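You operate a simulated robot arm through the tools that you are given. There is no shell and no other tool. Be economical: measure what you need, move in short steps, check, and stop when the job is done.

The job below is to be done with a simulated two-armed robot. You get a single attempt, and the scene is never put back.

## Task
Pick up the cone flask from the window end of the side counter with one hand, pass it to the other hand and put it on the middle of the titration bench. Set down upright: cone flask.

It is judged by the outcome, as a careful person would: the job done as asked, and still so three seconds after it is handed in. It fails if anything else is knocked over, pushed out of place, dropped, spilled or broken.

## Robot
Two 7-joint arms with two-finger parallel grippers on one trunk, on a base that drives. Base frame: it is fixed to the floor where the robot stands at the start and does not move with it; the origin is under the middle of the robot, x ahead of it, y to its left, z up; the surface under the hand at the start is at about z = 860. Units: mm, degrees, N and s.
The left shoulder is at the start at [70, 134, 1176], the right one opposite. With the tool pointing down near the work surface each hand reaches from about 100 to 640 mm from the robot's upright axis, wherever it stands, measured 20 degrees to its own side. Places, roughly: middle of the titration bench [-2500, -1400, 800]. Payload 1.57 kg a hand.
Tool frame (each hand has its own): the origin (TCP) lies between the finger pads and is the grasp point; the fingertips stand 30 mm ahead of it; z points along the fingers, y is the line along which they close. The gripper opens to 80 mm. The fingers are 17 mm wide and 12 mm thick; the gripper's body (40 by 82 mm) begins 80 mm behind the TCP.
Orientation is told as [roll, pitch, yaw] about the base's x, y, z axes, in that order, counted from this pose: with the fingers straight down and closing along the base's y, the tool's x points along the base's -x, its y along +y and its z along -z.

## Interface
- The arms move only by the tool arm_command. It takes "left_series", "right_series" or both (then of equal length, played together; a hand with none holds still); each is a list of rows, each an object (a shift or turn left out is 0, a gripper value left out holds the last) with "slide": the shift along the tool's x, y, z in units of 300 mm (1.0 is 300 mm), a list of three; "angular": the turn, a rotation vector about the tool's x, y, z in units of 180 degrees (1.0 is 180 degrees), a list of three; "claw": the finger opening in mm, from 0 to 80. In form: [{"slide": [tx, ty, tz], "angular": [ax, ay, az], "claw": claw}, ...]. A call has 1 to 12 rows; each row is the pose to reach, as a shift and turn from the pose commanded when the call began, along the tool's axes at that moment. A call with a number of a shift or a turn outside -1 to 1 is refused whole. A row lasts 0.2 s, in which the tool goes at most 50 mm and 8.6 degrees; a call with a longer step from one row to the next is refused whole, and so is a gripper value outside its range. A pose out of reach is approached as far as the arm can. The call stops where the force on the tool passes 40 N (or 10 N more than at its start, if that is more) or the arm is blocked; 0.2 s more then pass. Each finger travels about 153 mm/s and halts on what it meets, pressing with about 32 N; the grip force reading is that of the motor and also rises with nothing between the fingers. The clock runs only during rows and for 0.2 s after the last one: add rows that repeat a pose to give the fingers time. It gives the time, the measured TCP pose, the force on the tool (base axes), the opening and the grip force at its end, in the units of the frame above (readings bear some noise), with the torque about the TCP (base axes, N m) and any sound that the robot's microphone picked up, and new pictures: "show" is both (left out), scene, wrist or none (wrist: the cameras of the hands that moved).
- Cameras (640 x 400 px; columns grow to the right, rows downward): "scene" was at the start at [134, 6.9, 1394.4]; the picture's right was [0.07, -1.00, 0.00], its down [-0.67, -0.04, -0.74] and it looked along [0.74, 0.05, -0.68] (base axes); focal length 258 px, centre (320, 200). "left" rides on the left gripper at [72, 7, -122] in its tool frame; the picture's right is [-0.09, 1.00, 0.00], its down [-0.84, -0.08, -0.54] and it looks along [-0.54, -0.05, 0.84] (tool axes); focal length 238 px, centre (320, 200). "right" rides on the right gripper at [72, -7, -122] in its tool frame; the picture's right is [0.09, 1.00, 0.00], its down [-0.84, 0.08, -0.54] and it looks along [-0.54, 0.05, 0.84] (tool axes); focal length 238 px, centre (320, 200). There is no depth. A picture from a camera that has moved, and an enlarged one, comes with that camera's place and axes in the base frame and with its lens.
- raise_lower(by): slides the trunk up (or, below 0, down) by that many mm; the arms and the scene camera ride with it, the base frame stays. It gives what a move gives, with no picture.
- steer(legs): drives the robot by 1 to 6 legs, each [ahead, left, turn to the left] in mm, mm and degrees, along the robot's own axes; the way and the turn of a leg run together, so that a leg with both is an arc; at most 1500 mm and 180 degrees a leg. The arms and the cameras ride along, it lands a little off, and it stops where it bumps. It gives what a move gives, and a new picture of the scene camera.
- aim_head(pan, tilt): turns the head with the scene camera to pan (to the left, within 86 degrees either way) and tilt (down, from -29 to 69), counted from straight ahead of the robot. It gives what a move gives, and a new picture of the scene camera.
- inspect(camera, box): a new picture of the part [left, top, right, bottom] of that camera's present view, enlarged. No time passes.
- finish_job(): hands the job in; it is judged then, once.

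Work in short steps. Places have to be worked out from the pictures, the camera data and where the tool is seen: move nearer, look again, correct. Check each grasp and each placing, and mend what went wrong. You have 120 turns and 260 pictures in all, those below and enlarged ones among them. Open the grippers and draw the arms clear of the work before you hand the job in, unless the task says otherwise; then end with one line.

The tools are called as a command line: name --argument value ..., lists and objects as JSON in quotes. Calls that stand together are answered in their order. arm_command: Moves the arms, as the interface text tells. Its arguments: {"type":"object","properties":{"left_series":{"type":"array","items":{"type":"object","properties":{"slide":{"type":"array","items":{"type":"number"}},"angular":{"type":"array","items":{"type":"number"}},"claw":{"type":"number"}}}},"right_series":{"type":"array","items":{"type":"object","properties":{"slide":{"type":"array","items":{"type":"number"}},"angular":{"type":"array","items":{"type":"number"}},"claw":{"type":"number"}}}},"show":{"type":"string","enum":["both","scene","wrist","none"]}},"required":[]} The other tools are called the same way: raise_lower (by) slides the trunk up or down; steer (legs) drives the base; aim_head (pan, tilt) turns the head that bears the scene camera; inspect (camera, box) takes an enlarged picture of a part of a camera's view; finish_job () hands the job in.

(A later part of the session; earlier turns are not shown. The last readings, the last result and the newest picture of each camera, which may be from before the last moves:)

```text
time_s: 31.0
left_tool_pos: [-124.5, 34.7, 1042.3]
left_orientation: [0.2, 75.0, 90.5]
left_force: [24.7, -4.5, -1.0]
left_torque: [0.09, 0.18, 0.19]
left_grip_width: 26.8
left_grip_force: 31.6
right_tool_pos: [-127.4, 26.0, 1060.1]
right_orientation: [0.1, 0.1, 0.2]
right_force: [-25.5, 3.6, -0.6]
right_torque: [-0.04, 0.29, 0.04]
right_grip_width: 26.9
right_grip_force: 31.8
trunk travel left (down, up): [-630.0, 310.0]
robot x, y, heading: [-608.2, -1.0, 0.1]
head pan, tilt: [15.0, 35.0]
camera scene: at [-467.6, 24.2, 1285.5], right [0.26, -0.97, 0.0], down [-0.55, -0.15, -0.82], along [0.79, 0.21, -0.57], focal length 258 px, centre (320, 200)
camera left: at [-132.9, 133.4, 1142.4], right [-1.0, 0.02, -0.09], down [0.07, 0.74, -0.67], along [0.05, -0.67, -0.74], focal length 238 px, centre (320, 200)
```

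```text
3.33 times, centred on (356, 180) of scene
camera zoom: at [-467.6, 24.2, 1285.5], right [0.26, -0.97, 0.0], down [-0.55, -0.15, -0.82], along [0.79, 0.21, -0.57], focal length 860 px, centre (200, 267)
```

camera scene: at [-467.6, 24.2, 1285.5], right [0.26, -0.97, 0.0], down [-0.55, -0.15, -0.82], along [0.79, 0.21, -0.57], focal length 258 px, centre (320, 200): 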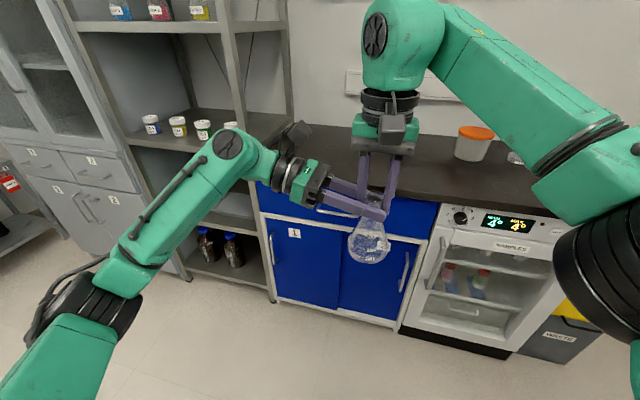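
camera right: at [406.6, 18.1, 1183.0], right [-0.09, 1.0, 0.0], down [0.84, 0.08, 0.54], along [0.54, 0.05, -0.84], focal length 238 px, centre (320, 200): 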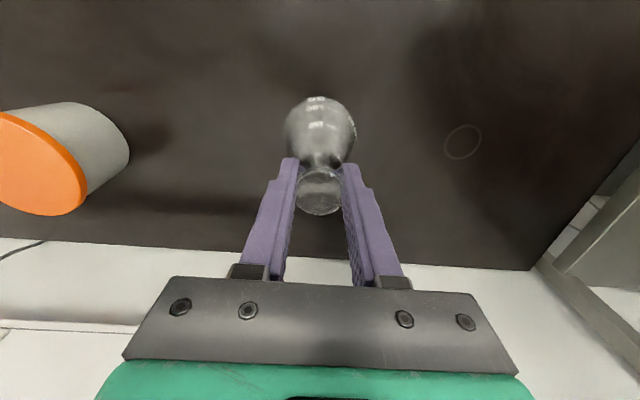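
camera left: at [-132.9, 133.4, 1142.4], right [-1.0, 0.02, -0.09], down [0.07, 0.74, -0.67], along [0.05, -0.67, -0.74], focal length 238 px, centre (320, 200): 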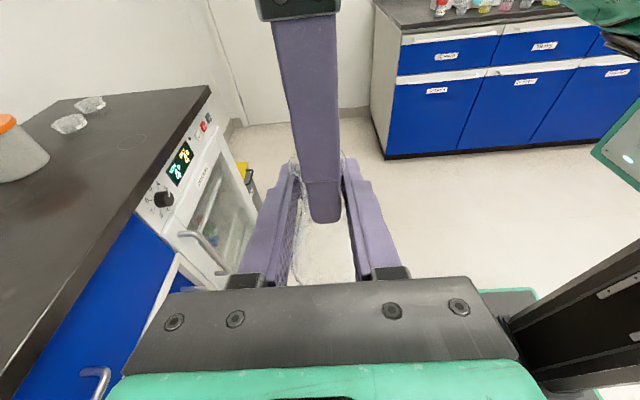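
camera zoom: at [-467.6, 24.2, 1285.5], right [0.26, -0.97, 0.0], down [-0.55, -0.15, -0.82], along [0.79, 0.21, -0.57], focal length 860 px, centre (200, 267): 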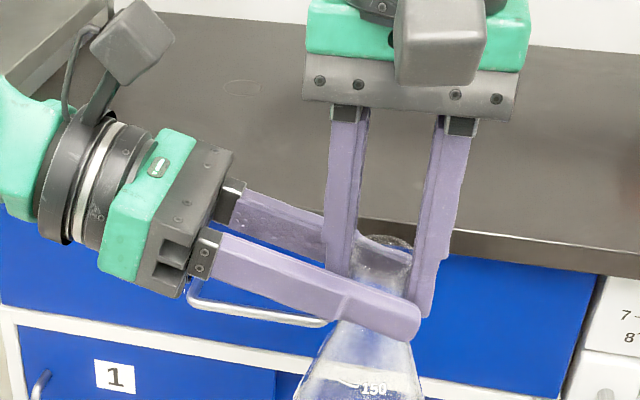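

Both hands hold the neck, but a sideways preload of about 25 N shows the left hand roughly 2.5 mm off in x. I'll relieve that before releasing.

arm_command --left_series '[{"slide": [0, -0.004, 0]}, {"slide": [0, -0.008, 0]}, {"slide": [0, -0.008, 0]}]' --show "none"

```text
time_s: 31.8
left_tool_pos: [-123.5, 33.1, 1042.1]
left_orientation: [0.1, 75.2, 90.0]
left_force: [19.3, -4.7, 4.4]
left_torque: [0.1, 0.01, 0.18]
left_grip_width: 27.0
left_grip_force: 32.2
right_tool_pos: [-126.2, 25.9, 1060.2]
right_orientation: [0.0, 0.0, -0.1]
right_force: [-18.8, 4.0, -5.8]
right_torque: [-0.08, 0.37, -0.05]
right_grip_width: 26.9
right_grip_force: 32.3
trunk travel left (down, up): [-630.0, 310.0]
robot x, y, heading: [-603.0, 1.2, -0.2]
head pan, tilt: [15.0, 35.0]
```

The preload fell to 19 N. I'll continue relieving in the same direction.

arm_command --left_series '[{"slide": [0, -0.005, 0]}, {"slide": [0, -0.01, 0]}, {"slide": [0, -0.01, 0]}]'

```text
time_s: 32.6
left_tool_pos: [-121.2, 33.6, 1041.1]
left_orientation: [0.3, 75.1, 90.1]
left_force: [-11.9, -1.5, 7.7]
left_torque: [-0.18, -0.31, -0.08]
left_grip_width: 27.0
left_grip_force: 32.2
right_tool_pos: [-124.1, 24.7, 1060.2]
right_orientation: [0.1, -0.2, -0.2]
right_force: [11.8, 0.9, -8.4]
right_torque: [0.15, 0.15, 0.03]
right_grip_width: 27.0
right_grip_force: 31.8
trunk travel left (down, up): [-630.0, 310.0]
robot x, y, heading: [-606.0, -0.0, -0.2]
head pan, tilt: [15.0, 35.0]
camera scene: at [-467.7, 24.2, 1285.6], right [0.26, -0.97, 0.0], down [-0.55, -0.15, -0.82], along [0.79, 0.21, -0.57], focal length 258 px, centre (320, 200)
camera left: at [-128.8, 132.1, 1142.0], right [-1.0, 0.03, -0.09], down [0.08, 0.74, -0.67], along [0.04, -0.67, -0.74], focal length 238 px, centre (320, 200)
```

scene: 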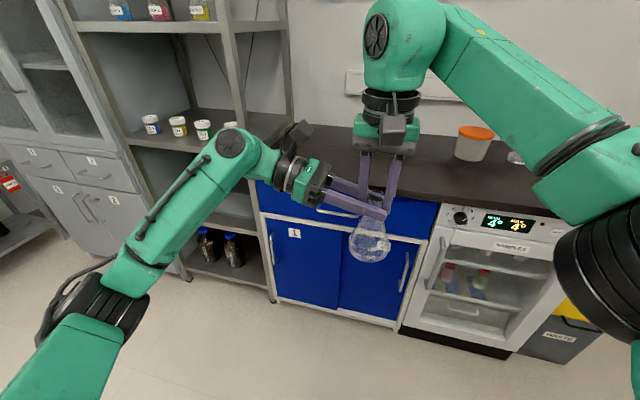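
left: 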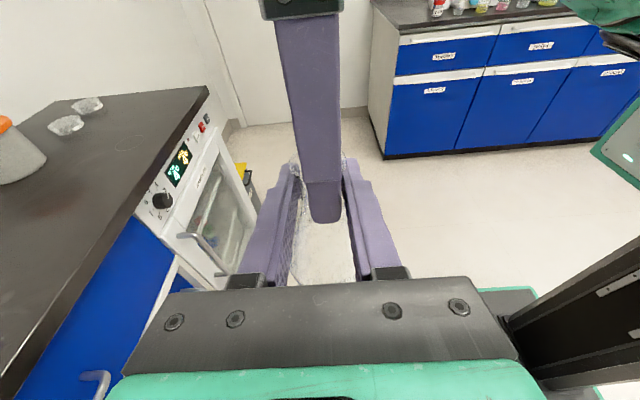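

It now slightly overshoots (−12 N in x, 8 N vertical), so I'll make a 1 mm correction back and up.

arm_command --left_series '[{"slide": [0.003, 0.0033, 0]}, {"slide": [0.003, 0.0033, 0]}]' --show "none"

```text
time_s: 33.2
left_tool_pos: [-122.7, 33.4, 1041.4]
left_orientation: [0.5, 75.1, 90.3]
left_force: [-20.3, -1.5, 5.3]
left_torque: [-0.14, -0.02, -0.13]
left_grip_width: 27.2
left_grip_force: 31.9
right_tool_pos: [-124.8, 25.0, 1060.7]
right_orientation: [-0.1, -0.1, -0.1]
right_force: [20.2, 1.5, -5.8]
right_torque: [0.19, -0.28, 0.0]
right_grip_width: 27.0
right_grip_force: 32.4
trunk travel left (down, up): [-630.0, 310.0]
robot x, y, heading: [-599.6, 1.8, -0.2]
head pan, tilt: [15.0, 35.0]
```

The readings aren't settled, so I'll hold for a second and read again.

arm_command --left_series '[{}, {}, {}, {}, {}]' --show "none"

```text
time_s: 34.4
left_tool_pos: [-122.5, 33.6, 1042.4]
left_orientation: [0.7, 75.1, 90.5]
left_force: [-28.9, 0.5, 0.6]
left_torque: [0.12, -0.29, -0.19]
left_grip_width: 27.0
left_grip_force: 32.5
right_tool_pos: [-124.7, 25.2, 1061.3]
right_orientation: [0.2, -0.2, -0.1]
right_force: [29.5, -1.2, -1.3]
right_torque: [-0.1, -0.3, -0.01]
right_grip_width: 26.9
right_grip_force: 32.0
trunk travel left (down, up): [-630.0, 310.0]
robot x, y, heading: [-602.5, 2.8, 0.1]
head pan, tilt: [15.0, 35.0]
```

The arms integrate slowly. I'll step the left hand back 1.5 mm in x and let it settle.

arm_command --left_series '[{"slide": [0, 0.005, 0]}, {"slide": [0, 0.005, 0]}, {"slide": [0, 0.005, 0]}, {"slide": [0, 0.005, 0]}, {"slide": [0, 0.005, 0]}, {"slide": [0, 0.005, 0]}]' --show "none"

```text
time_s: 35.8
left_tool_pos: [-122.6, 33.8, 1042.6]
left_orientation: [0.3, 75.1, 90.3]
left_force: [-12.4, -3.3, -4.3]
left_torque: [-0.06, 0.25, -0.07]
left_grip_width: 27.0
left_grip_force: 32.0
right_tool_pos: [-126.2, 25.9, 1060.0]
right_orientation: [0.1, 0.0, -0.1]
right_force: [12.5, 4.1, 3.9]
right_torque: [0.12, -0.46, 0.01]
right_grip_width: 26.9
right_grip_force: 32.1
trunk travel left (down, up): [-630.0, 310.0]
robot x, y, heading: [-604.4, 0.3, 0.0]
head pan, tilt: [15.0, 35.0]
```

The residual load is small (12 N). The left grip is firm, so I'll open the right hand while the left holds still.

arm_command --right_series '[{"claw": 34}, {"claw": 45}, {"claw": 60}, {"claw": 60}, {"claw": 60}]'

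inspect --camera "scene" --box '[260, 120, 452, 240]'

```text
time_s: 37.0
left_tool_pos: [-123.5, 34.3, 1042.1]
left_orientation: [0.3, 75.1, 90.3]
left_force: [0.2, -0.4, 0.4]
left_torque: [-0.04, -0.02, 0.03]
left_grip_width: 27.0
left_grip_force: 32.2
right_tool_pos: [-125.5, 26.3, 1061.0]
right_orientation: [0.0, 0.0, 0.0]
right_force: [0.0, 0.3, 0.2]
right_torque: [0.0, 0.01, 0.02]
right_grip_width: 60.1
right_grip_force: 0.0
trunk travel left (down, up): [-630.0, 310.0]
robot x, y, heading: [-600.2, -2.0, 0.2]
head pan, tilt: [15.0, 35.0]
camera scene: at [-467.6, 24.2, 1285.5], right [0.26, -0.97, 0.0], down [-0.55, -0.15, -0.82], along [0.79, 0.21, -0.57], focal length 258 px, centre (320, 200)
camera right: at [-197.3, 18.1, 1182.8], right [-0.09, 1.0, 0.0], down [0.84, 0.08, 0.54], along [0.54, 0.05, -0.84], focal length 238 px, centre (320, 200)
```

scene: 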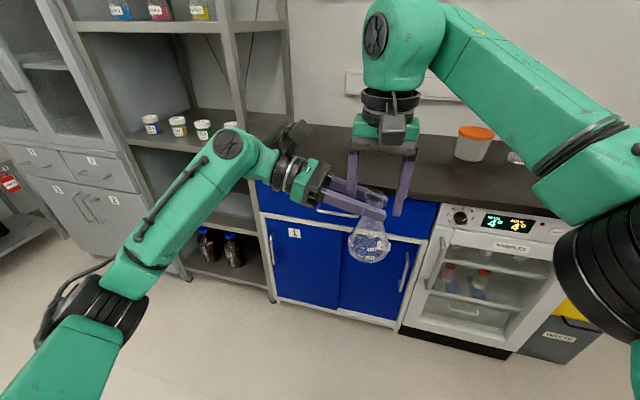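
right: 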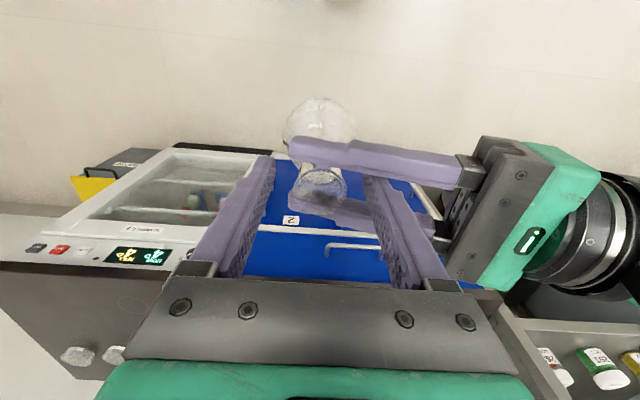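

```text
3.33 times, centred on (356, 180) of scene
camera zoom: at [-467.6, 24.2, 1285.5], right [0.26, -0.97, 0.0], down [-0.55, -0.15, -0.82], along [0.79, 0.21, -0.57], focal length 860 px, centre (200, 267)
```

zoom: 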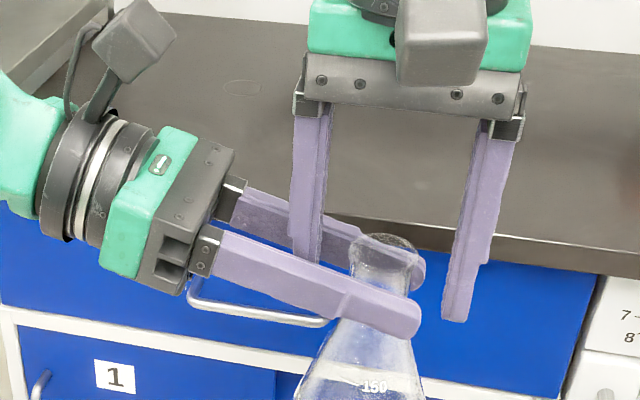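

The left hand alone holds the flask steady. I'll raise the right hand straight up, then move it out to the right.

arm_command --right_series '[{"slide": [0, 0, -0.1]}, {"slide": [0, 0, -0.25]}, {"slide": [0, 0, -0.4]}, {"slide": [0, -0.15, -0.4]}, {"slide": [0, -0.3, -0.4]}, {"slide": [0, -0.45, -0.4]}, {"slide": [0.1, -0.55, -0.4]}, {"slide": [0.25, -0.6, -0.4]}, {"slide": [0.4, -0.6, -0.4]}, {"slide": [0.4, -0.6, -0.4]}]' --show "scene"

```text
time_s: 39.2
left_tool_pos: [-121.3, 34.7, 1041.8]
left_orientation: [0.5, 75.1, 90.5]
left_force: [0.2, -0.6, 0.0]
left_torque: [-0.01, -0.01, -0.03]
left_grip_width: 26.8
left_grip_force: 32.2
right_tool_pos: [-243.6, -153.7, 1179.8]
right_orientation: [0.0, -0.1, 0.0]
right_force: [0.1, -0.6, -0.3]
right_torque: [0.0, 0.03, 0.01]
right_grip_width: 59.9
right_grip_force: 0.0
right hand out of reach, approached as far as the arm can: row 2, 3, 4, 5, 6
trunk travel left (down, up): [-630.0, 310.0]
robot x, y, heading: [-603.5, 1.1, -0.2]
head pan, tilt: [15.0, 35.0]
camera scene: at [-466.4, 24.1, 1285.4], right [0.26, -0.97, 0.0], down [-0.56, -0.15, -0.82], along [0.79, 0.21, -0.57], focal length 258 px, centre (320, 200)
```

scene: 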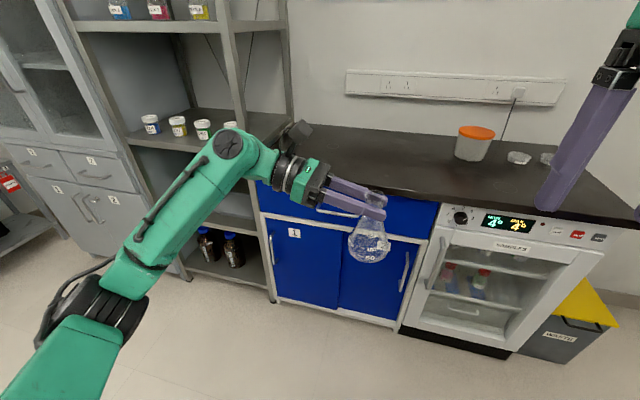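

The handover is complete. I'll turn the robot right to face the wall benches and locate the titration bench.

steer --legs '[[-200, 0, 0], [0, 0, -90]]'

aim_head --pan -60 --tilt 25

```text
time_s: 44.6
left_tool_pos: [-761.7, -481.4, 1042.1]
left_orientation: [0.3, 75.1, 1.0]
left_force: [-0.4, 0.9, -0.9]
left_torque: [0.01, -0.02, 0.0]
left_grip_width: 27.2
left_grip_force: 32.0
right_tool_pos: [-952.5, -361.3, 1179.4]
right_orientation: [0.0, 0.1, -89.4]
right_force: [-0.9, 0.2, -0.1]
right_torque: [0.01, -0.01, -0.01]
right_grip_width: 60.1
right_grip_force: 0.0
trunk travel left (down, up): [-630.0, 310.0]
robot x, y, heading: [-804.3, 1.1, -89.3]
head pan, tilt: [15.0, 35.0]
camera scene: at [-777.9, -133.8, 1285.6], right [-0.96, -0.27, 0.0], down [-0.16, 0.55, -0.82], along [0.22, -0.79, -0.57], focal length 258 px, centre (320, 200)
```

scene: 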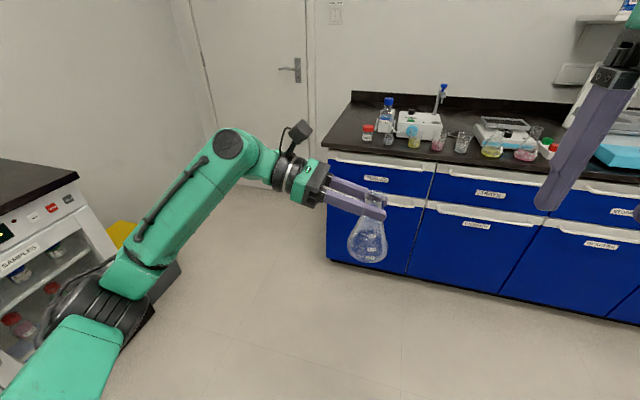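

```text
time_s: 46.1
left_tool_pos: [-763.7, -479.4, 1042.2]
left_orientation: [0.3, 75.1, 1.0]
left_force: [1.2, 0.4, -1.3]
left_torque: [-0.03, -0.01, 0.01]
left_grip_width: 27.2
left_grip_force: 31.6
right_tool_pos: [-951.3, -361.4, 1180.4]
right_orientation: [0.1, 0.0, -89.3]
right_force: [-0.7, 0.0, 0.0]
right_torque: [-0.02, -0.03, 0.01]
right_grip_width: 60.1
right_grip_force: 0.1
trunk travel left (down, up): [-630.0, 310.0]
robot x, y, heading: [-805.7, -1.3, -88.9]
head pan, tilt: [-60.0, 25.0]
camera scene: at [-881.0, -96.2, 1301.3], right [-0.51, 0.86, 0.0], down [0.36, 0.22, -0.91], along [-0.78, -0.46, -0.42], focal length 258 px, centre (320, 200)
```

scene: 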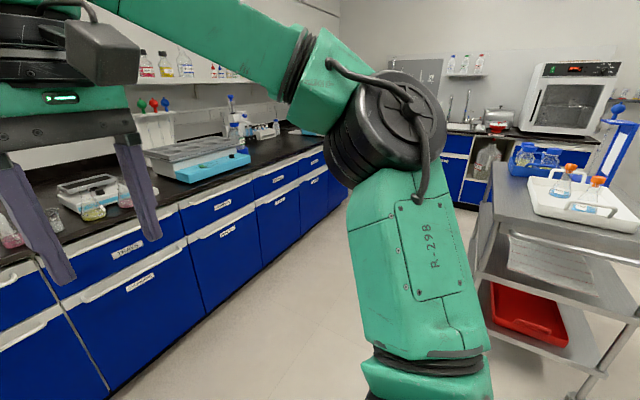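

The long blue bench runs along the −y wall, and a cart stands around x<−1900, y≥0. I'll raise the trunk for clearance, drive sideways down the lane between them, then look at the bench.

raise_lower --by 120

steer --legs '[[350, 0, -0.9], [0, -900, 0]]'

aim_head --pan -50 --tilt 30

```text
time_s: 47.6
left_tool_pos: [-762.2, -480.1, 1162.3]
left_orientation: [0.3, 75.1, 0.9]
left_force: [-0.7, -0.5, 0.0]
left_torque: [0.02, 0.01, 0.0]
left_grip_width: 27.1
left_grip_force: 32.1
right_tool_pos: [-951.6, -360.4, 1301.0]
right_orientation: [0.0, -0.1, -89.3]
right_force: [0.0, -0.2, 0.1]
right_torque: [-0.04, 0.02, 0.02]
right_grip_width: 59.9
right_grip_force: 0.0
trunk travel left (down, up): [-750.0, 190.0]
robot x, y, heading: [-802.8, -0.3, -89.3]
head pan, tilt: [-60.0, 25.0]
```

```text
time_s: 54.2
left_tool_pos: [-1669.5, -842.7, 1163.1]
left_orientation: [0.3, 75.1, 0.8]
left_force: [0.0, -0.9, -0.9]
left_torque: [0.02, -0.03, 0.01]
left_grip_width: 27.0
left_grip_force: 32.5
right_tool_pos: [-1858.5, -722.5, 1299.2]
right_orientation: [0.0, 0.0, -89.5]
right_force: [-0.7, -0.3, -0.1]
right_torque: [-0.01, -0.01, 0.02]
right_grip_width: 59.8
right_grip_force: 0.1
trunk travel left (down, up): [-750.0, 190.0]
robot x, y, heading: [-1706.6, -358.2, -89.5]
head pan, tilt: [-60.0, 25.0]
camera scene: at [-1785.9, -457.9, 1421.4], right [-0.51, 0.86, 0.0], down [0.36, 0.21, -0.91], along [-0.78, -0.46, -0.42], focal length 258 px, centre (320, 200)
```

scene: 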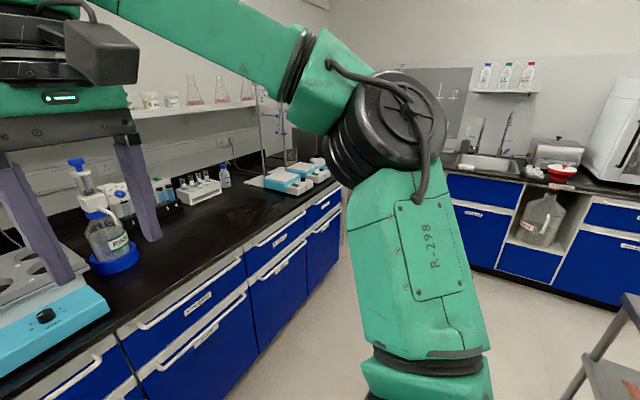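

```text
time_s: 55.0
left_tool_pos: [-1669.4, -842.4, 1161.3]
left_orientation: [0.3, 75.1, 0.8]
left_force: [0.9, 0.9, -1.2]
left_torque: [0.04, -0.03, 0.0]
left_grip_width: 27.1
left_grip_force: 32.3
right_tool_pos: [-1859.2, -722.6, 1300.2]
right_orientation: [0.0, 0.0, -89.5]
right_force: [-0.5, 0.5, 0.2]
right_torque: [-0.03, 0.01, 0.02]
right_grip_width: 60.2
right_grip_force: 0.0
trunk travel left (down, up): [-750.0, 190.0]
robot x, y, heading: [-1705.2, -363.8, -89.5]
head pan, tilt: [-50.0, 30.0]
camera scene: at [-1776.3, -469.9, 1413.4], right [-0.65, 0.76, 0.0], down [0.38, 0.32, -0.87], along [-0.66, -0.56, -0.5], focal length 258 px, centre (320, 200)
```

scene: 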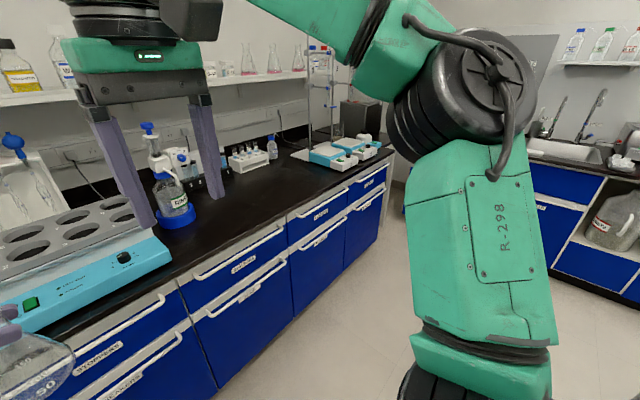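

The titration bench is ahead to the right, and the point (−2500, −1400) falls on open dark surface near the rack. I'll drive sideways to x≈−2500.

steer --legs '[[80, 0, -0.5], [0, -830, 0]]'

aim_head --pan -10 --tilt 38

```text
time_s: 60.1
left_tool_pos: [-2503.9, -927.7, 1161.5]
left_orientation: [0.3, 75.0, 0.8]
left_force: [-0.7, 0.2, -1.3]
left_torque: [0.01, -0.06, 0.0]
left_grip_width: 26.9
left_grip_force: 31.9
right_tool_pos: [-2691.7, -808.3, 1300.1]
right_orientation: [0.0, 0.0, -89.4]
right_force: [-0.7, 0.2, 0.5]
right_torque: [-0.01, 0.02, -0.01]
right_grip_width: 59.9
right_grip_force: 0.1
trunk travel left (down, up): [-750.0, 190.0]
robot x, y, heading: [-2542.8, -446.2, -89.7]
head pan, tilt: [-50.0, 30.0]
camera scene: at [-2610.1, -555.2, 1413.4], right [-0.65, 0.76, 0.0], down [0.38, 0.33, -0.87], along [-0.66, -0.56, -0.5], focal length 258 px, centre (320, 200)
```

scene: 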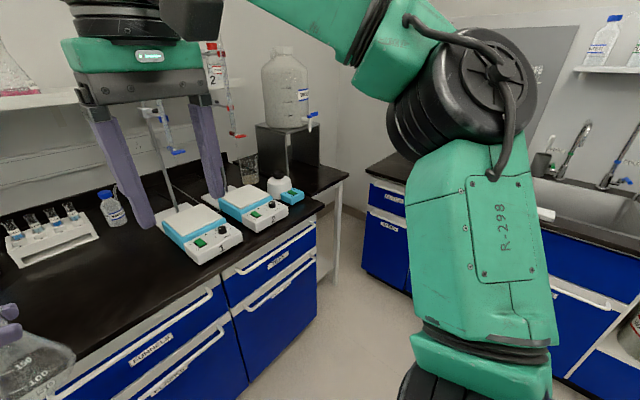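

```text
time_s: 61.1
left_tool_pos: [-2505.2, -927.9, 1161.5]
left_orientation: [0.3, 75.1, 0.8]
left_force: [-0.3, 0.7, -0.8]
left_torque: [-0.03, 0.02, -0.02]
left_grip_width: 27.1
left_grip_force: 31.6
right_tool_pos: [-2693.9, -807.6, 1299.2]
right_orientation: [0.0, -0.1, -89.4]
right_force: [-0.5, -0.6, -0.8]
right_torque: [-0.02, 0.0, -0.01]
right_grip_width: 60.3
right_grip_force: 0.1
trunk travel left (down, up): [-750.0, 190.0]
robot x, y, heading: [-2541.7, -447.8, -89.5]
head pan, tilt: [-10.0, 38.0]
camera scene: at [-2556.2, -581.5, 1401.0], right [-0.99, 0.16, 0.0], down [0.1, 0.61, -0.79], along [-0.13, -0.78, -0.62], focal length 258 px, centre (320, 200)
```

scene: 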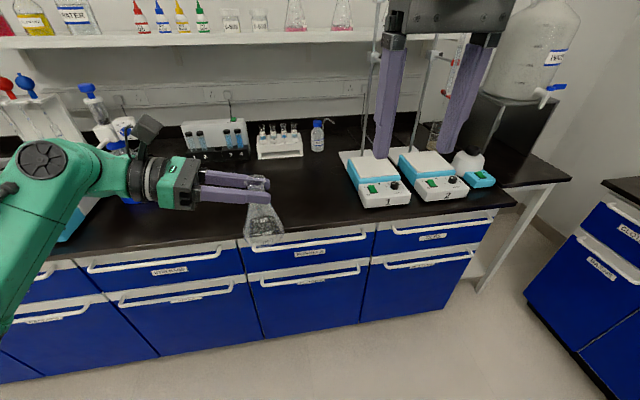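

I'm at the titration bench. The spot (−2500, −1400) lies on clear surface, with the racks behind it and the stirrers to the right. A tall dispenser bottle stands to the left, so I'll yaw the left hand 45° about the vertical to keep the forearm over the aisle rather than over the clutter.

arm_command --left_series '[{"angular": [0.0345, 0, -0.00924]}, {"angular": [0.069, 0, -0.01849]}, {"angular": [0.1035, 0, -0.0277]}, {"angular": [0.138, 0, -0.037]}, {"angular": [0.1725, 0, -0.0462]}, {"angular": [0.207, 0, -0.0555]}, {"angular": [0.2415, 0, -0.0647]}, {"angular": [0.2415, 0, -0.0647]}]'

```text
time_s: 63.0
left_tool_pos: [-2511.7, -923.5, 1164.7]
left_orientation: [-3.8, 75.0, 19.9]
left_force: [-0.7, -0.1, -1.3]
left_torque: [0.03, 0.03, 0.0]
left_grip_width: 26.9
left_grip_force: 31.7
left hand out of reach, approached as far as the arm can: row 4, 5, 6, 7, 8
right_tool_pos: [-2693.1, -808.6, 1298.8]
right_orientation: [0.1, -0.1, -89.4]
right_force: [0.3, 0.7, 0.5]
right_torque: [0.02, -0.03, -0.01]
right_grip_width: 59.8
right_grip_force: 0.0
trunk travel left (down, up): [-750.0, 190.0]
robot x, y, heading: [-2539.8, -447.4, -89.5]
head pan, tilt: [-10.0, 38.0]
camera scene: at [-2556.2, -581.6, 1401.0], right [-0.99, 0.16, 0.0], down [0.1, 0.61, -0.79], along [-0.13, -0.78, -0.62], focal length 258 px, centre (320, 200)
camera left: at [-2426.3, -877.1, 1265.6], right [-0.38, 0.92, -0.11], down [0.71, 0.22, -0.67], along [-0.59, -0.33, -0.74], focal length 238 px, centre (320, 200)
```

scene: 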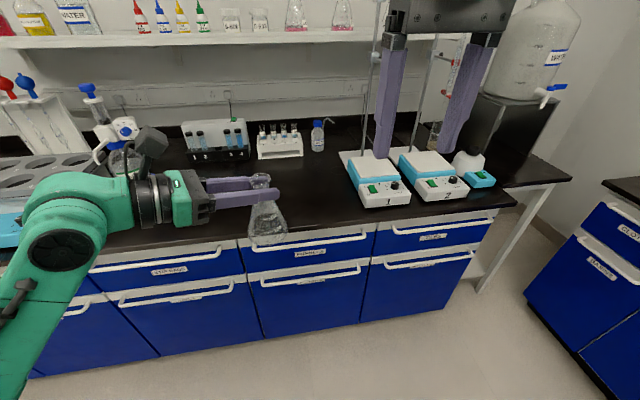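
left: 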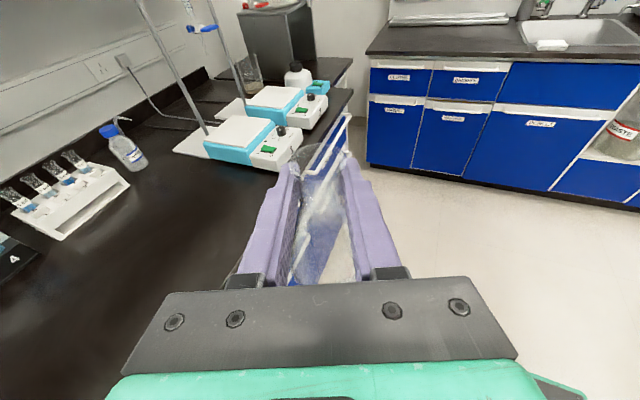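

Only about 20° was reachable. I'll bring the command back to a clean 20° yaw with the flask upright.

arm_command --left_series '[{"angular": [-0.0335, 0, 0.009]}, {"angular": [-0.067, 0, 0.018]}, {"angular": [-0.1006, 0, 0.027]}, {"angular": [-0.1342, 0, 0.0359]}, {"angular": [-0.1342, 0, 0.0359]}]'

```text
time_s: 64.2
left_tool_pos: [-2512.2, -923.4, 1165.2]
left_orientation: [-3.4, 74.5, -4.8]
left_force: [-0.1, -0.3, -0.8]
left_torque: [-0.01, -0.01, -0.02]
left_grip_width: 26.9
left_grip_force: 31.9
right_tool_pos: [-2692.8, -808.6, 1301.4]
right_orientation: [0.0, 0.0, -89.4]
right_force: [0.5, 0.3, 0.1]
right_torque: [0.01, 0.0, 0.01]
right_grip_width: 60.3
right_grip_force: 0.1
trunk travel left (down, up): [-750.0, 190.0]
robot x, y, heading: [-2540.9, -450.1, -89.4]
head pan, tilt: [-10.0, 38.0]
camera scene: at [-2556.2, -581.2, 1401.0], right [-0.99, 0.16, 0.0], down [0.1, 0.61, -0.79], along [-0.13, -0.78, -0.62], focal length 258 px, centre (320, 200)
camera left: at [-2414.9, -918.3, 1266.7], right [0.05, 0.99, -0.1], down [0.74, -0.11, -0.66], along [-0.67, -0.04, -0.74], focal length 238 px, centre (320, 200)
```

scene: 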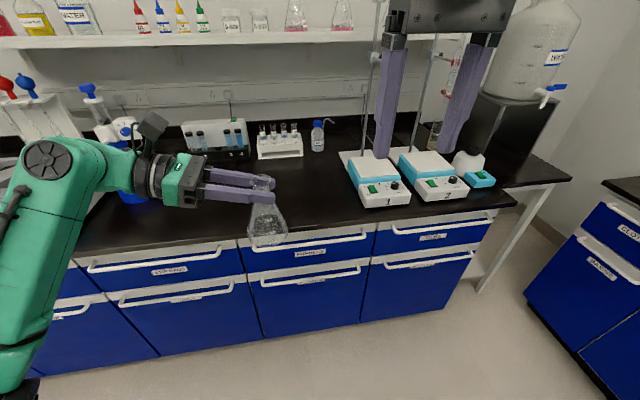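
left: 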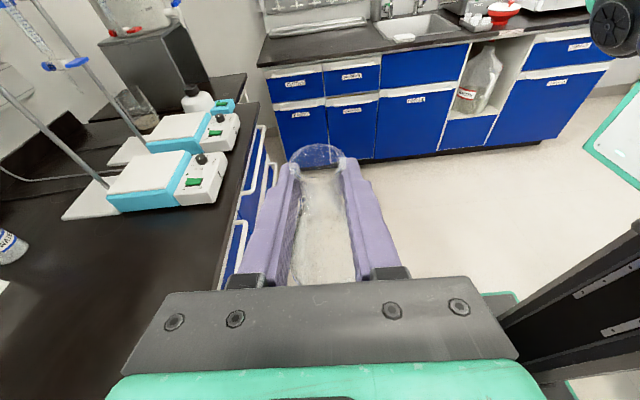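

The flask is within about 1° of upright, which is fine. I'll extend the left hand 80 mm ahead, with a small orientation fix, and pull the right hand back towards the body before closing in on the bench.

arm_command --left_series '[{"slide": [0, -0.09, 0], "angular": [-0.007, 0, 0]}, {"slide": [0, -0.18, 0], "angular": [-0.014, 0, 0]}, {"slide": [0, -0.27, 0], "angular": [-0.02, 0, 0]}, {"slide": [0, -0.27, 0], "angular": [-0.02, 0, 0]}]' --right_series '[{"slide": [0.11, 0, 0]}, {"slide": [0.22, 0, 0]}, {"slide": [0.33, 0, 0]}, {"slide": [0.33, 0, 0]}]' --show "scene"

```text
time_s: 65.2
left_tool_pos: [-2514.7, -1004.1, 1167.5]
left_orientation: [0.4, 74.5, -4.5]
left_force: [0.6, -0.6, -0.6]
left_torque: [-0.03, 0.02, 0.01]
left_grip_width: 27.3
left_grip_force: 32.0
right_tool_pos: [-2691.8, -712.7, 1294.4]
right_orientation: [0.1, 0.0, -89.4]
right_force: [-0.5, 0.5, -0.1]
right_torque: [0.02, -0.01, -0.04]
right_grip_width: 59.9
right_grip_force: 0.0
right hand out of reach, approached as far as the arm can: row 3, 4
trunk travel left (down, up): [-750.0, 190.0]
robot x, y, heading: [-2543.4, -447.5, -89.2]
head pan, tilt: [-10.0, 38.0]
camera scene: at [-2556.0, -582.0, 1400.9], right [-0.99, 0.16, 0.0], down [0.1, 0.61, -0.79], along [-0.13, -0.78, -0.62], focal length 258 px, centre (320, 200)
```

scene: 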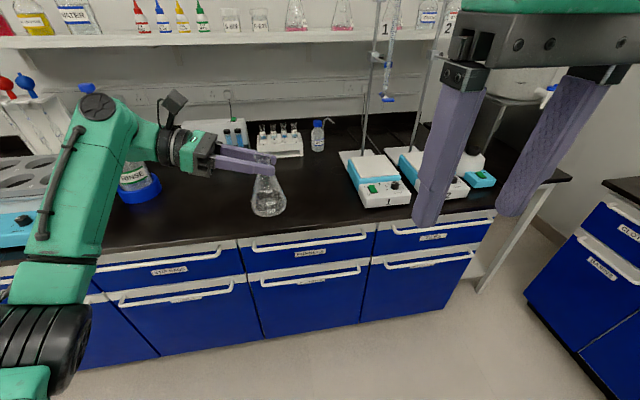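

The clear area spans x≈−2100 to −2800, and the flask at x≈−2514 is well placed. I'll drive ahead 250 mm and look.

steer --legs '[[250, 0, -0.5]]'

```text
time_s: 67.0
left_tool_pos: [-2515.4, -1251.0, 1166.9]
left_orientation: [0.0, 74.5, -5.1]
left_force: [0.6, 0.2, -1.0]
left_torque: [0.01, 0.01, 0.0]
left_grip_width: 27.0
left_grip_force: 32.5
right_tool_pos: [-2691.7, -958.5, 1297.0]
right_orientation: [0.1, -0.2, -89.7]
right_force: [-0.1, 0.5, 0.5]
right_torque: [0.03, 0.02, 0.02]
right_grip_width: 59.9
right_grip_force: 0.0
trunk travel left (down, up): [-750.0, 190.0]
robot x, y, heading: [-2545.4, -695.2, -90.0]
head pan, tilt: [-10.0, 38.0]
camera scene: at [-2554.9, -829.6, 1401.2], right [-0.99, 0.17, 0.0], down [0.1, 0.61, -0.79], along [-0.13, -0.78, -0.61], focal length 258 px, centre (320, 200)
```

scene: 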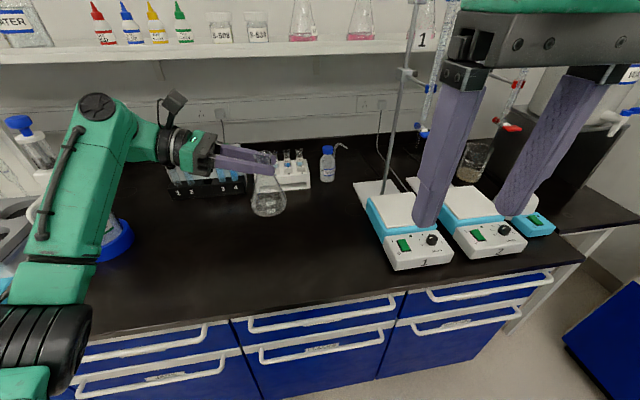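

Still clear. I'll drive the last 145 mm to bring the flask over y≈−1400.

steer --legs '[[145, 0, 0]]'

aim_head --pan 5 --tilt 50

```text
time_s: 68.3
left_tool_pos: [-2513.7, -1395.4, 1168.0]
left_orientation: [-0.1, 74.5, -5.2]
left_force: [0.6, -0.1, -0.6]
left_torque: [-0.01, -0.02, 0.02]
left_grip_width: 27.1
left_grip_force: 32.1
right_tool_pos: [-2691.0, -1102.2, 1296.5]
right_orientation: [0.1, -0.2, -89.6]
right_force: [-0.1, 0.4, -0.3]
right_torque: [-0.02, 0.01, -0.03]
right_grip_width: 59.9
right_grip_force: 0.2
trunk travel left (down, up): [-750.0, 190.0]
robot x, y, heading: [-2545.1, -840.3, -89.7]
head pan, tilt: [-10.0, 38.0]
camera scene: at [-2553.9, -972.2, 1401.3], right [-0.99, 0.17, 0.0], down [0.1, 0.61, -0.79], along [-0.13, -0.78, -0.61], focal length 258 px, centre (320, 200)
```

scene: 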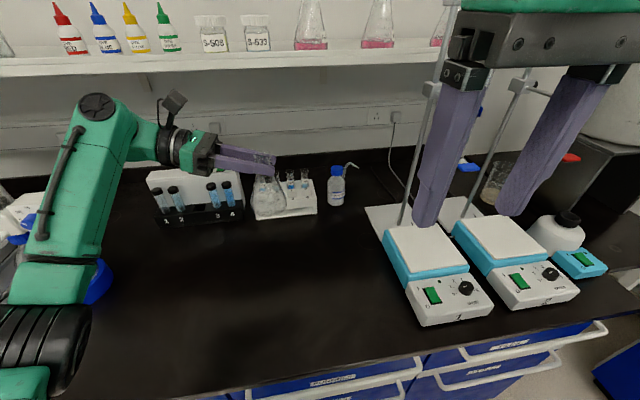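

```text
time_s: 69.1
left_tool_pos: [-2513.9, -1396.7, 1165.8]
left_orientation: [0.6, 74.5, -4.6]
left_force: [-0.5, 0.6, -1.3]
left_torque: [-0.02, -0.01, 0.0]
left_grip_width: 27.3
left_grip_force: 31.7
right_tool_pos: [-2689.4, -1105.9, 1295.4]
right_orientation: [0.1, -0.2, -89.7]
right_force: [-0.2, -0.1, 0.1]
right_torque: [0.07, 0.0, -0.01]
right_grip_width: 60.1
right_grip_force: 0.1
trunk travel left (down, up): [-750.0, 190.0]
robot x, y, heading: [-2539.9, -840.9, -89.7]
head pan, tilt: [5.0, 50.0]
camera scene: at [-2532.3, -967.2, 1383.8], right [-1.0, -0.09, 0.0], down [-0.07, 0.76, -0.64], along [0.06, -0.64, -0.77], focal length 258 px, centre (320, 200)
```

scene: 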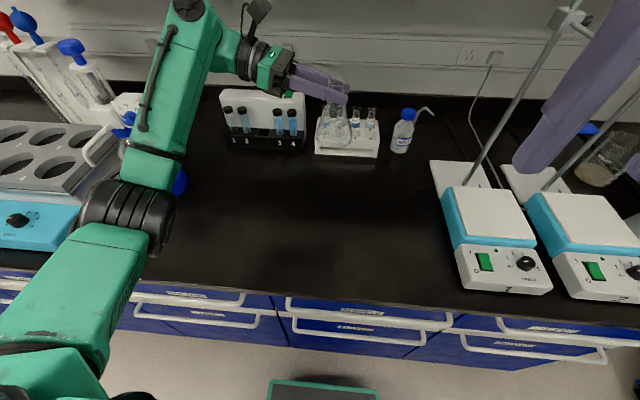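

The flask is over the clear middle, with the rack front at y≈−1580 and the bench edge at about −1145. The elbow joint hangs low, so I'll lower with the arm rather than the trunk, in stages, watching the elbow.

arm_command --left_series '[{"slide": [-0.107, 0, 0.03]}, {"slide": [-0.214, 0, 0.059]}, {"slide": [-0.321, 0, 0.089]}, {"slide": [-0.321, 0, 0.089]}]'

```text
time_s: 70.1
left_tool_pos: [-2514.1, -1397.2, 1066.4]
left_orientation: [0.1, 74.6, -4.9]
left_force: [0.5, 0.1, -0.7]
left_torque: [-0.01, -0.01, 0.03]
left_grip_width: 27.2
left_grip_force: 32.2
right_tool_pos: [-2690.5, -1103.9, 1296.2]
right_orientation: [0.0, -0.1, -89.6]
right_force: [0.6, 1.1, -0.1]
right_torque: [0.03, 0.0, 0.02]
right_grip_width: 60.0
right_grip_force: 0.1
trunk travel left (down, up): [-750.0, 190.0]
robot x, y, heading: [-2540.3, -841.6, -89.7]
head pan, tilt: [5.0, 50.0]
camera scene: at [-2532.3, -966.1, 1383.8], right [-1.0, -0.09, 0.0], down [-0.07, 0.76, -0.64], along [0.06, -0.64, -0.77], focal length 258 px, centre (320, 200)
camera left: at [-2416.8, -1399.3, 1167.9], right [0.11, 0.99, -0.09], down [0.74, -0.14, -0.66], along [-0.67, 0.01, -0.74], focal length 238 px, centre (320, 200)
```

scene: 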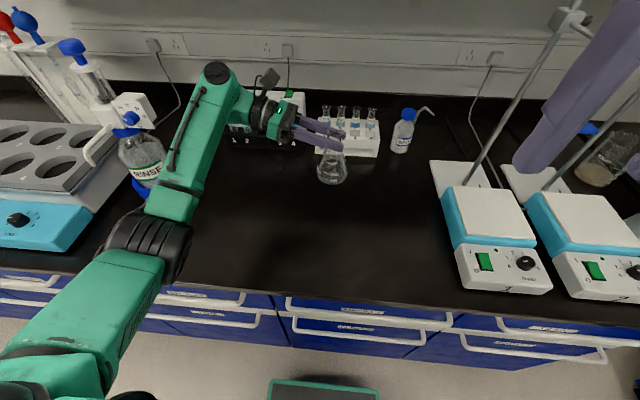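
left: 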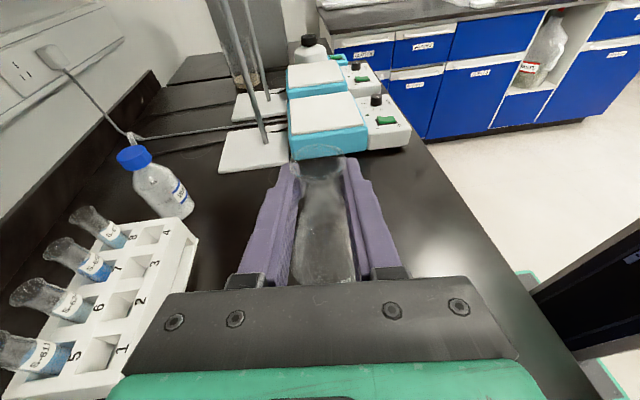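

The forearm follows well, and the flask is about 100 mm above the bench. To keep the elbow clear of the bench I'll raise the trunk 100 mm, then lower the arm further.

raise_lower --by 100

arm_command --left_series '[{"slide": [-0.107, 0, 0.03]}, {"slide": [-0.214, 0, 0.059]}, {"slide": [-0.321, 0, 0.089]}, {"slide": [-0.428, 0, 0.119]}, {"slide": [-0.482, 0, 0.134]}, {"slide": [-0.482, 0, 0.134]}]'

```text
time_s: 71.4
left_tool_pos: [-2512.3, -1396.9, 1167.2]
left_orientation: [0.2, 74.6, -4.7]
left_force: [1.0, -0.4, -1.4]
left_torque: [-0.01, 0.0, 0.02]
left_grip_width: 27.1
left_grip_force: 31.6
right_tool_pos: [-2690.1, -1104.3, 1395.2]
right_orientation: [0.1, -0.1, -89.6]
right_force: [-0.7, 0.2, -0.4]
right_torque: [0.02, -0.04, -0.03]
right_grip_width: 60.0
right_grip_force: 0.0
trunk travel left (down, up): [-850.0, 90.0]
robot x, y, heading: [-2539.5, -839.5, -89.6]
head pan, tilt: [5.0, 50.0]
```

```text
time_s: 72.8
left_tool_pos: [-2513.1, -1395.1, 1017.0]
left_orientation: [0.2, 74.6, -5.0]
left_force: [0.1, -0.7, -0.6]
left_torque: [-0.03, -0.01, 0.01]
left_grip_width: 26.7
left_grip_force: 32.1
right_tool_pos: [-2690.0, -1104.9, 1395.9]
right_orientation: [0.1, -0.1, -89.7]
right_force: [-0.3, -1.0, 0.3]
right_torque: [-0.01, 0.0, -0.05]
right_grip_width: 60.0
right_grip_force: 0.0
trunk travel left (down, up): [-850.0, 90.0]
robot x, y, heading: [-2542.3, -842.4, -89.6]
head pan, tilt: [5.0, 50.0]
camera scene: at [-2532.1, -966.1, 1483.8], right [-1.0, -0.09, 0.0], down [-0.07, 0.76, -0.64], along [0.06, -0.64, -0.77], focal length 258 px, centre (320, 200)
camera left: at [-2415.9, -1398.4, 1118.2], right [0.11, 0.99, -0.09], down [0.74, -0.14, -0.66], along [-0.67, 0.01, -0.74], focal length 238 px, centre (320, 200)
```

scene: 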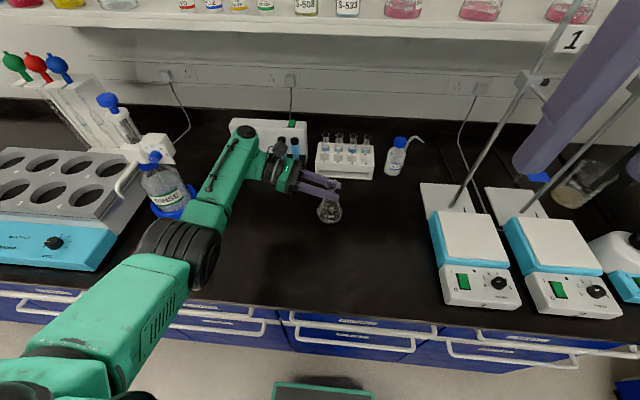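
left: 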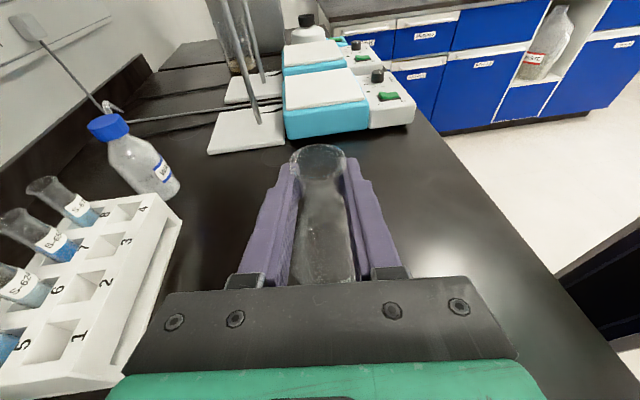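

The elbow is well clear, and the flask bottom should be near z≈916. I'll lower another 36 mm and inspect the gap.

arm_command --left_series '[{"slide": [-0.058, 0, 0.016]}, {"slide": [-0.116, 0, 0.032]}, {"slide": [-0.116, 0, 0.032]}]' --show "scene"

aim_head --pan 0 --tilt 45

inspect --camera "scene" --box '[236, 170, 396, 270]'

```text
time_s: 73.6
left_tool_pos: [-2512.2, -1386.3, 983.9]
left_orientation: [0.3, 74.5, -4.7]
left_force: [-0.8, 0.3, -1.4]
left_torque: [0.05, 0.01, -0.01]
left_grip_width: 27.1
left_grip_force: 32.4
left hand out of reach, approached as far as the arm can: row 2, 3
right_tool_pos: [-2689.9, -1105.4, 1395.2]
right_orientation: [0.1, -0.1, -89.6]
right_force: [0.8, 0.1, 0.5]
right_torque: [0.01, 0.03, -0.01]
right_grip_width: 60.2
right_grip_force: 0.1
trunk travel left (down, up): [-850.0, 90.0]
robot x, y, heading: [-2540.9, -840.4, -89.7]
head pan, tilt: [5.0, 50.0]
camera scene: at [-2532.2, -966.3, 1483.8], right [-1.0, -0.09, 0.0], down [-0.07, 0.76, -0.64], along [0.06, -0.64, -0.77], focal length 258 px, centre (320, 200)
```

scene: 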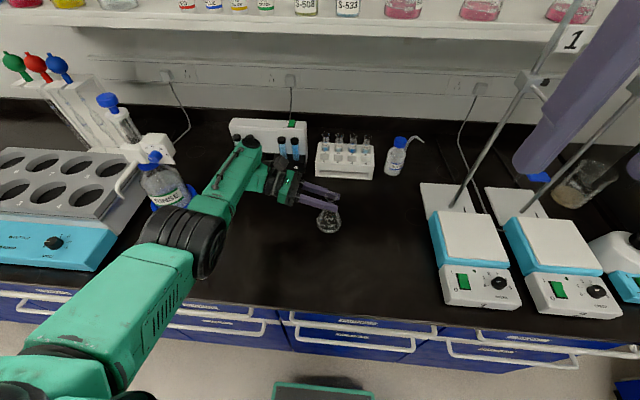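

```text
time_s: 74.3
left_tool_pos: [-2513.3, -1385.7, 984.8]
left_orientation: [0.3, 74.4, -4.8]
left_force: [-0.4, -0.2, -1.3]
left_torque: [-0.01, -0.03, -0.03]
left_grip_width: 26.9
left_grip_force: 32.4
right_tool_pos: [-2690.1, -1105.4, 1396.0]
right_orientation: [0.2, -0.1, -89.6]
right_force: [0.1, -0.2, 0.4]
right_torque: [0.0, 0.0, 0.01]
right_grip_width: 60.0
right_grip_force: 0.1
trunk travel left (down, up): [-850.0, 90.0]
robot x, y, heading: [-2537.5, -842.4, -89.7]
head pan, tilt: [0.0, 45.0]
camera scene: at [-2539.0, -971.0, 1490.7], right [-1.0, -0.01, 0.0], down [0.0, 0.71, -0.71], along [0.01, -0.71, -0.71], focal length 258 px, centre (320, 200)
```

scene: 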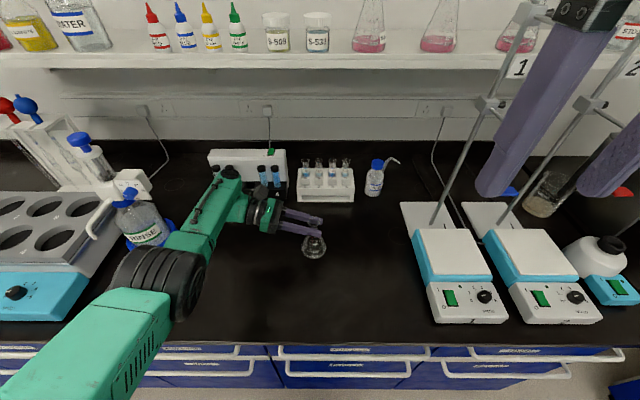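

```text
4.00 times, centred on (316, 220) of scene
camera zoom: at [-2539.0, -971.0, 1490.7], right [-1.0, -0.01, 0.0], down [0.0, 0.71, -0.71], along [0.01, -0.71, -0.71], focal length 1031 px, centre (336, 120)
```

zoom: 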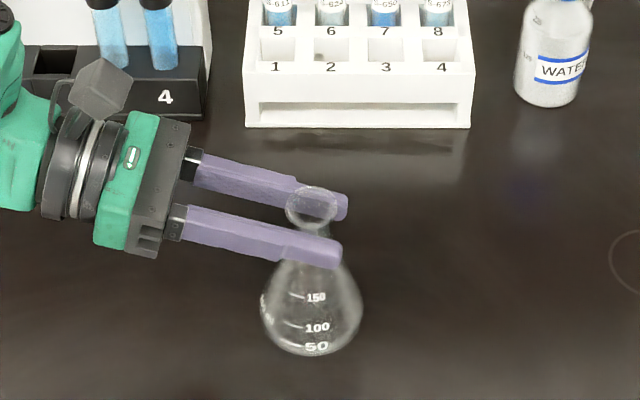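

The arm reached its limit just above the surface. I'll finish lowering with the trunk in small steps, watching the hand force.

raise_lower --by -15

inspect --camera "scene" --box '[236, 170, 396, 270]'

```text
time_s: 74.9
left_tool_pos: [-2511.4, -1385.9, 969.1]
left_orientation: [0.3, 74.5, -4.7]
left_force: [-0.5, 0.2, -1.0]
left_torque: [0.0, -0.02, -0.01]
left_grip_width: 27.2
left_grip_force: 32.0
right_tool_pos: [-2689.1, -1105.5, 1380.6]
right_orientation: [0.2, -0.1, -89.6]
right_force: [-0.4, 0.7, 0.5]
right_torque: [-0.01, 0.03, -0.01]
right_grip_width: 60.4
right_grip_force: 0.1
trunk travel left (down, up): [-835.0, 105.0]
robot x, y, heading: [-2538.2, -842.3, -89.5]
head pan, tilt: [0.0, 45.0]
```

```text
4.00 times, centred on (316, 220) of scene
camera zoom: at [-2539.0, -971.4, 1475.6], right [-1.0, -0.01, 0.0], down [0.0, 0.71, -0.71], along [0.0, -0.71, -0.71], focal length 1031 px, centre (336, 120)
```

zoom: 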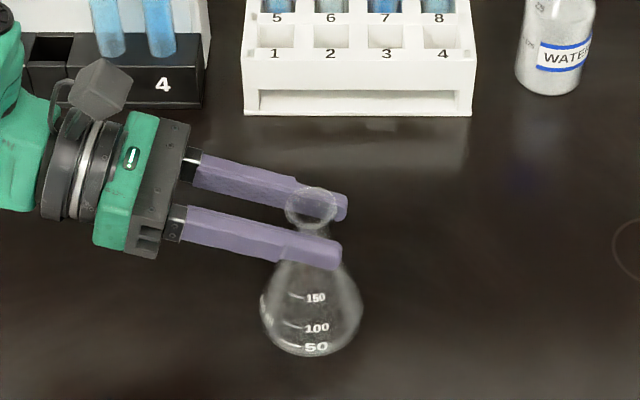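

No contact yet. My parallax estimate puts the bench at about z≈840–850, so I'll continue in small steps.

raise_lower --by -8

raise_lower --by -4

inspect --camera "left" --box '[200, 100, 440, 300]'

```text
time_s: 75.5
left_tool_pos: [-2513.1, -1387.4, 961.3]
left_orientation: [0.4, 74.5, -4.7]
left_force: [0.8, -0.6, -1.0]
left_torque: [-0.02, 0.0, 0.0]
left_grip_width: 27.0
left_grip_force: 31.7
right_tool_pos: [-2689.3, -1105.5, 1372.3]
right_orientation: [0.1, -0.1, -89.6]
right_force: [-0.4, -0.3, -0.2]
right_torque: [-0.01, 0.0, -0.01]
right_grip_width: 59.9
right_grip_force: 0.1
trunk travel left (down, up): [-827.0, 113.0]
robot x, y, heading: [-2544.6, -839.7, -89.4]
head pan, tilt: [0.0, 45.0]
```

```text
time_s: 76.0
left_tool_pos: [-2512.2, -1387.3, 957.7]
left_orientation: [0.5, 74.5, -4.8]
left_force: [0.9, 0.4, -0.3]
left_torque: [0.0, -0.02, 0.01]
left_grip_width: 27.0
left_grip_force: 32.3
right_tool_pos: [-2689.9, -1105.0, 1368.3]
right_orientation: [0.1, -0.1, -89.6]
right_force: [-0.2, -0.3, 0.0]
right_torque: [0.02, 0.01, -0.03]
right_grip_width: 60.1
right_grip_force: 0.0
trunk travel left (down, up): [-823.0, 117.0]
robot x, y, heading: [-2538.0, -841.7, -89.6]
head pan, tilt: [0.0, 45.0]
```

```text
2.00 times, centred on (320, 200) of left
camera zoom: at [-2416.1, -1389.7, 1058.7], right [0.11, 0.99, -0.09], down [0.74, -0.14, -0.66], along [-0.67, 0.01, -0.75], focal length 477 px, centre (320, 200)
```

zoom: 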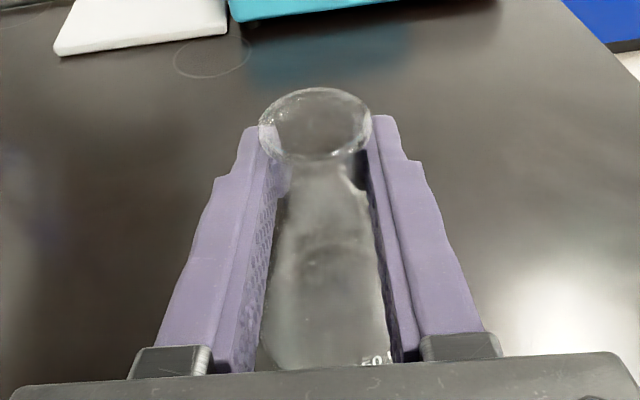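

Still free. I'll continue in small steps until the hand feels the bench.

raise_lower --by -4

raise_lower --by -3

raise_lower --by -3

```text
time_s: 76.5
left_tool_pos: [-2512.0, -1386.3, 954.3]
left_orientation: [0.5, 74.6, -4.7]
left_force: [-0.7, 0.5, -0.5]
left_torque: [0.01, 0.01, 0.0]
left_grip_width: 27.0
left_grip_force: 31.9
right_tool_pos: [-2690.2, -1105.4, 1364.8]
right_orientation: [0.1, -0.1, -89.6]
right_force: [0.3, -0.7, 0.1]
right_torque: [-0.03, -0.06, -0.02]
right_grip_width: 59.7
right_grip_force: 0.1
trunk travel left (down, up): [-819.0, 121.0]
robot x, y, heading: [-2541.1, -841.5, -89.5]
head pan, tilt: [0.0, 45.0]
```

```text
time_s: 77.0
left_tool_pos: [-2512.7, -1386.0, 952.0]
left_orientation: [-0.3, 74.6, -5.4]
left_force: [1.6, 0.9, 7.1]
left_torque: [0.02, 0.09, 0.02]
left_grip_width: 27.1
left_grip_force: 32.2
right_tool_pos: [-2689.8, -1103.0, 1361.7]
right_orientation: [0.1, -0.1, -89.6]
right_force: [-0.3, 0.2, -0.9]
right_torque: [0.02, -0.01, 0.04]
right_grip_width: 60.1
right_grip_force: 0.2
trunk travel left (down, up): [-816.0, 124.0]
robot x, y, heading: [-2540.6, -836.6, -89.6]
head pan, tilt: [0.0, 45.0]
```

```text
time_s: 77.6
left_tool_pos: [-2513.1, -1386.1, 951.8]
left_orientation: [-1.6, 74.7, -6.4]
left_force: [4.6, -4.4, 23.6]
left_torque: [0.05, 0.29, 0.02]
left_grip_width: 27.0
left_grip_force: 32.1
right_tool_pos: [-2689.2, -1100.7, 1359.3]
right_orientation: [0.0, -0.4, -89.6]
right_force: [0.3, -0.7, -0.8]
right_torque: [-0.02, 0.02, 0.0]
right_grip_width: 60.1
right_grip_force: 0.1
trunk travel left (down, up): [-813.0, 127.0]
robot x, y, heading: [-2541.3, -841.3, -89.6]
head pan, tilt: [0.0, 45.0]
```

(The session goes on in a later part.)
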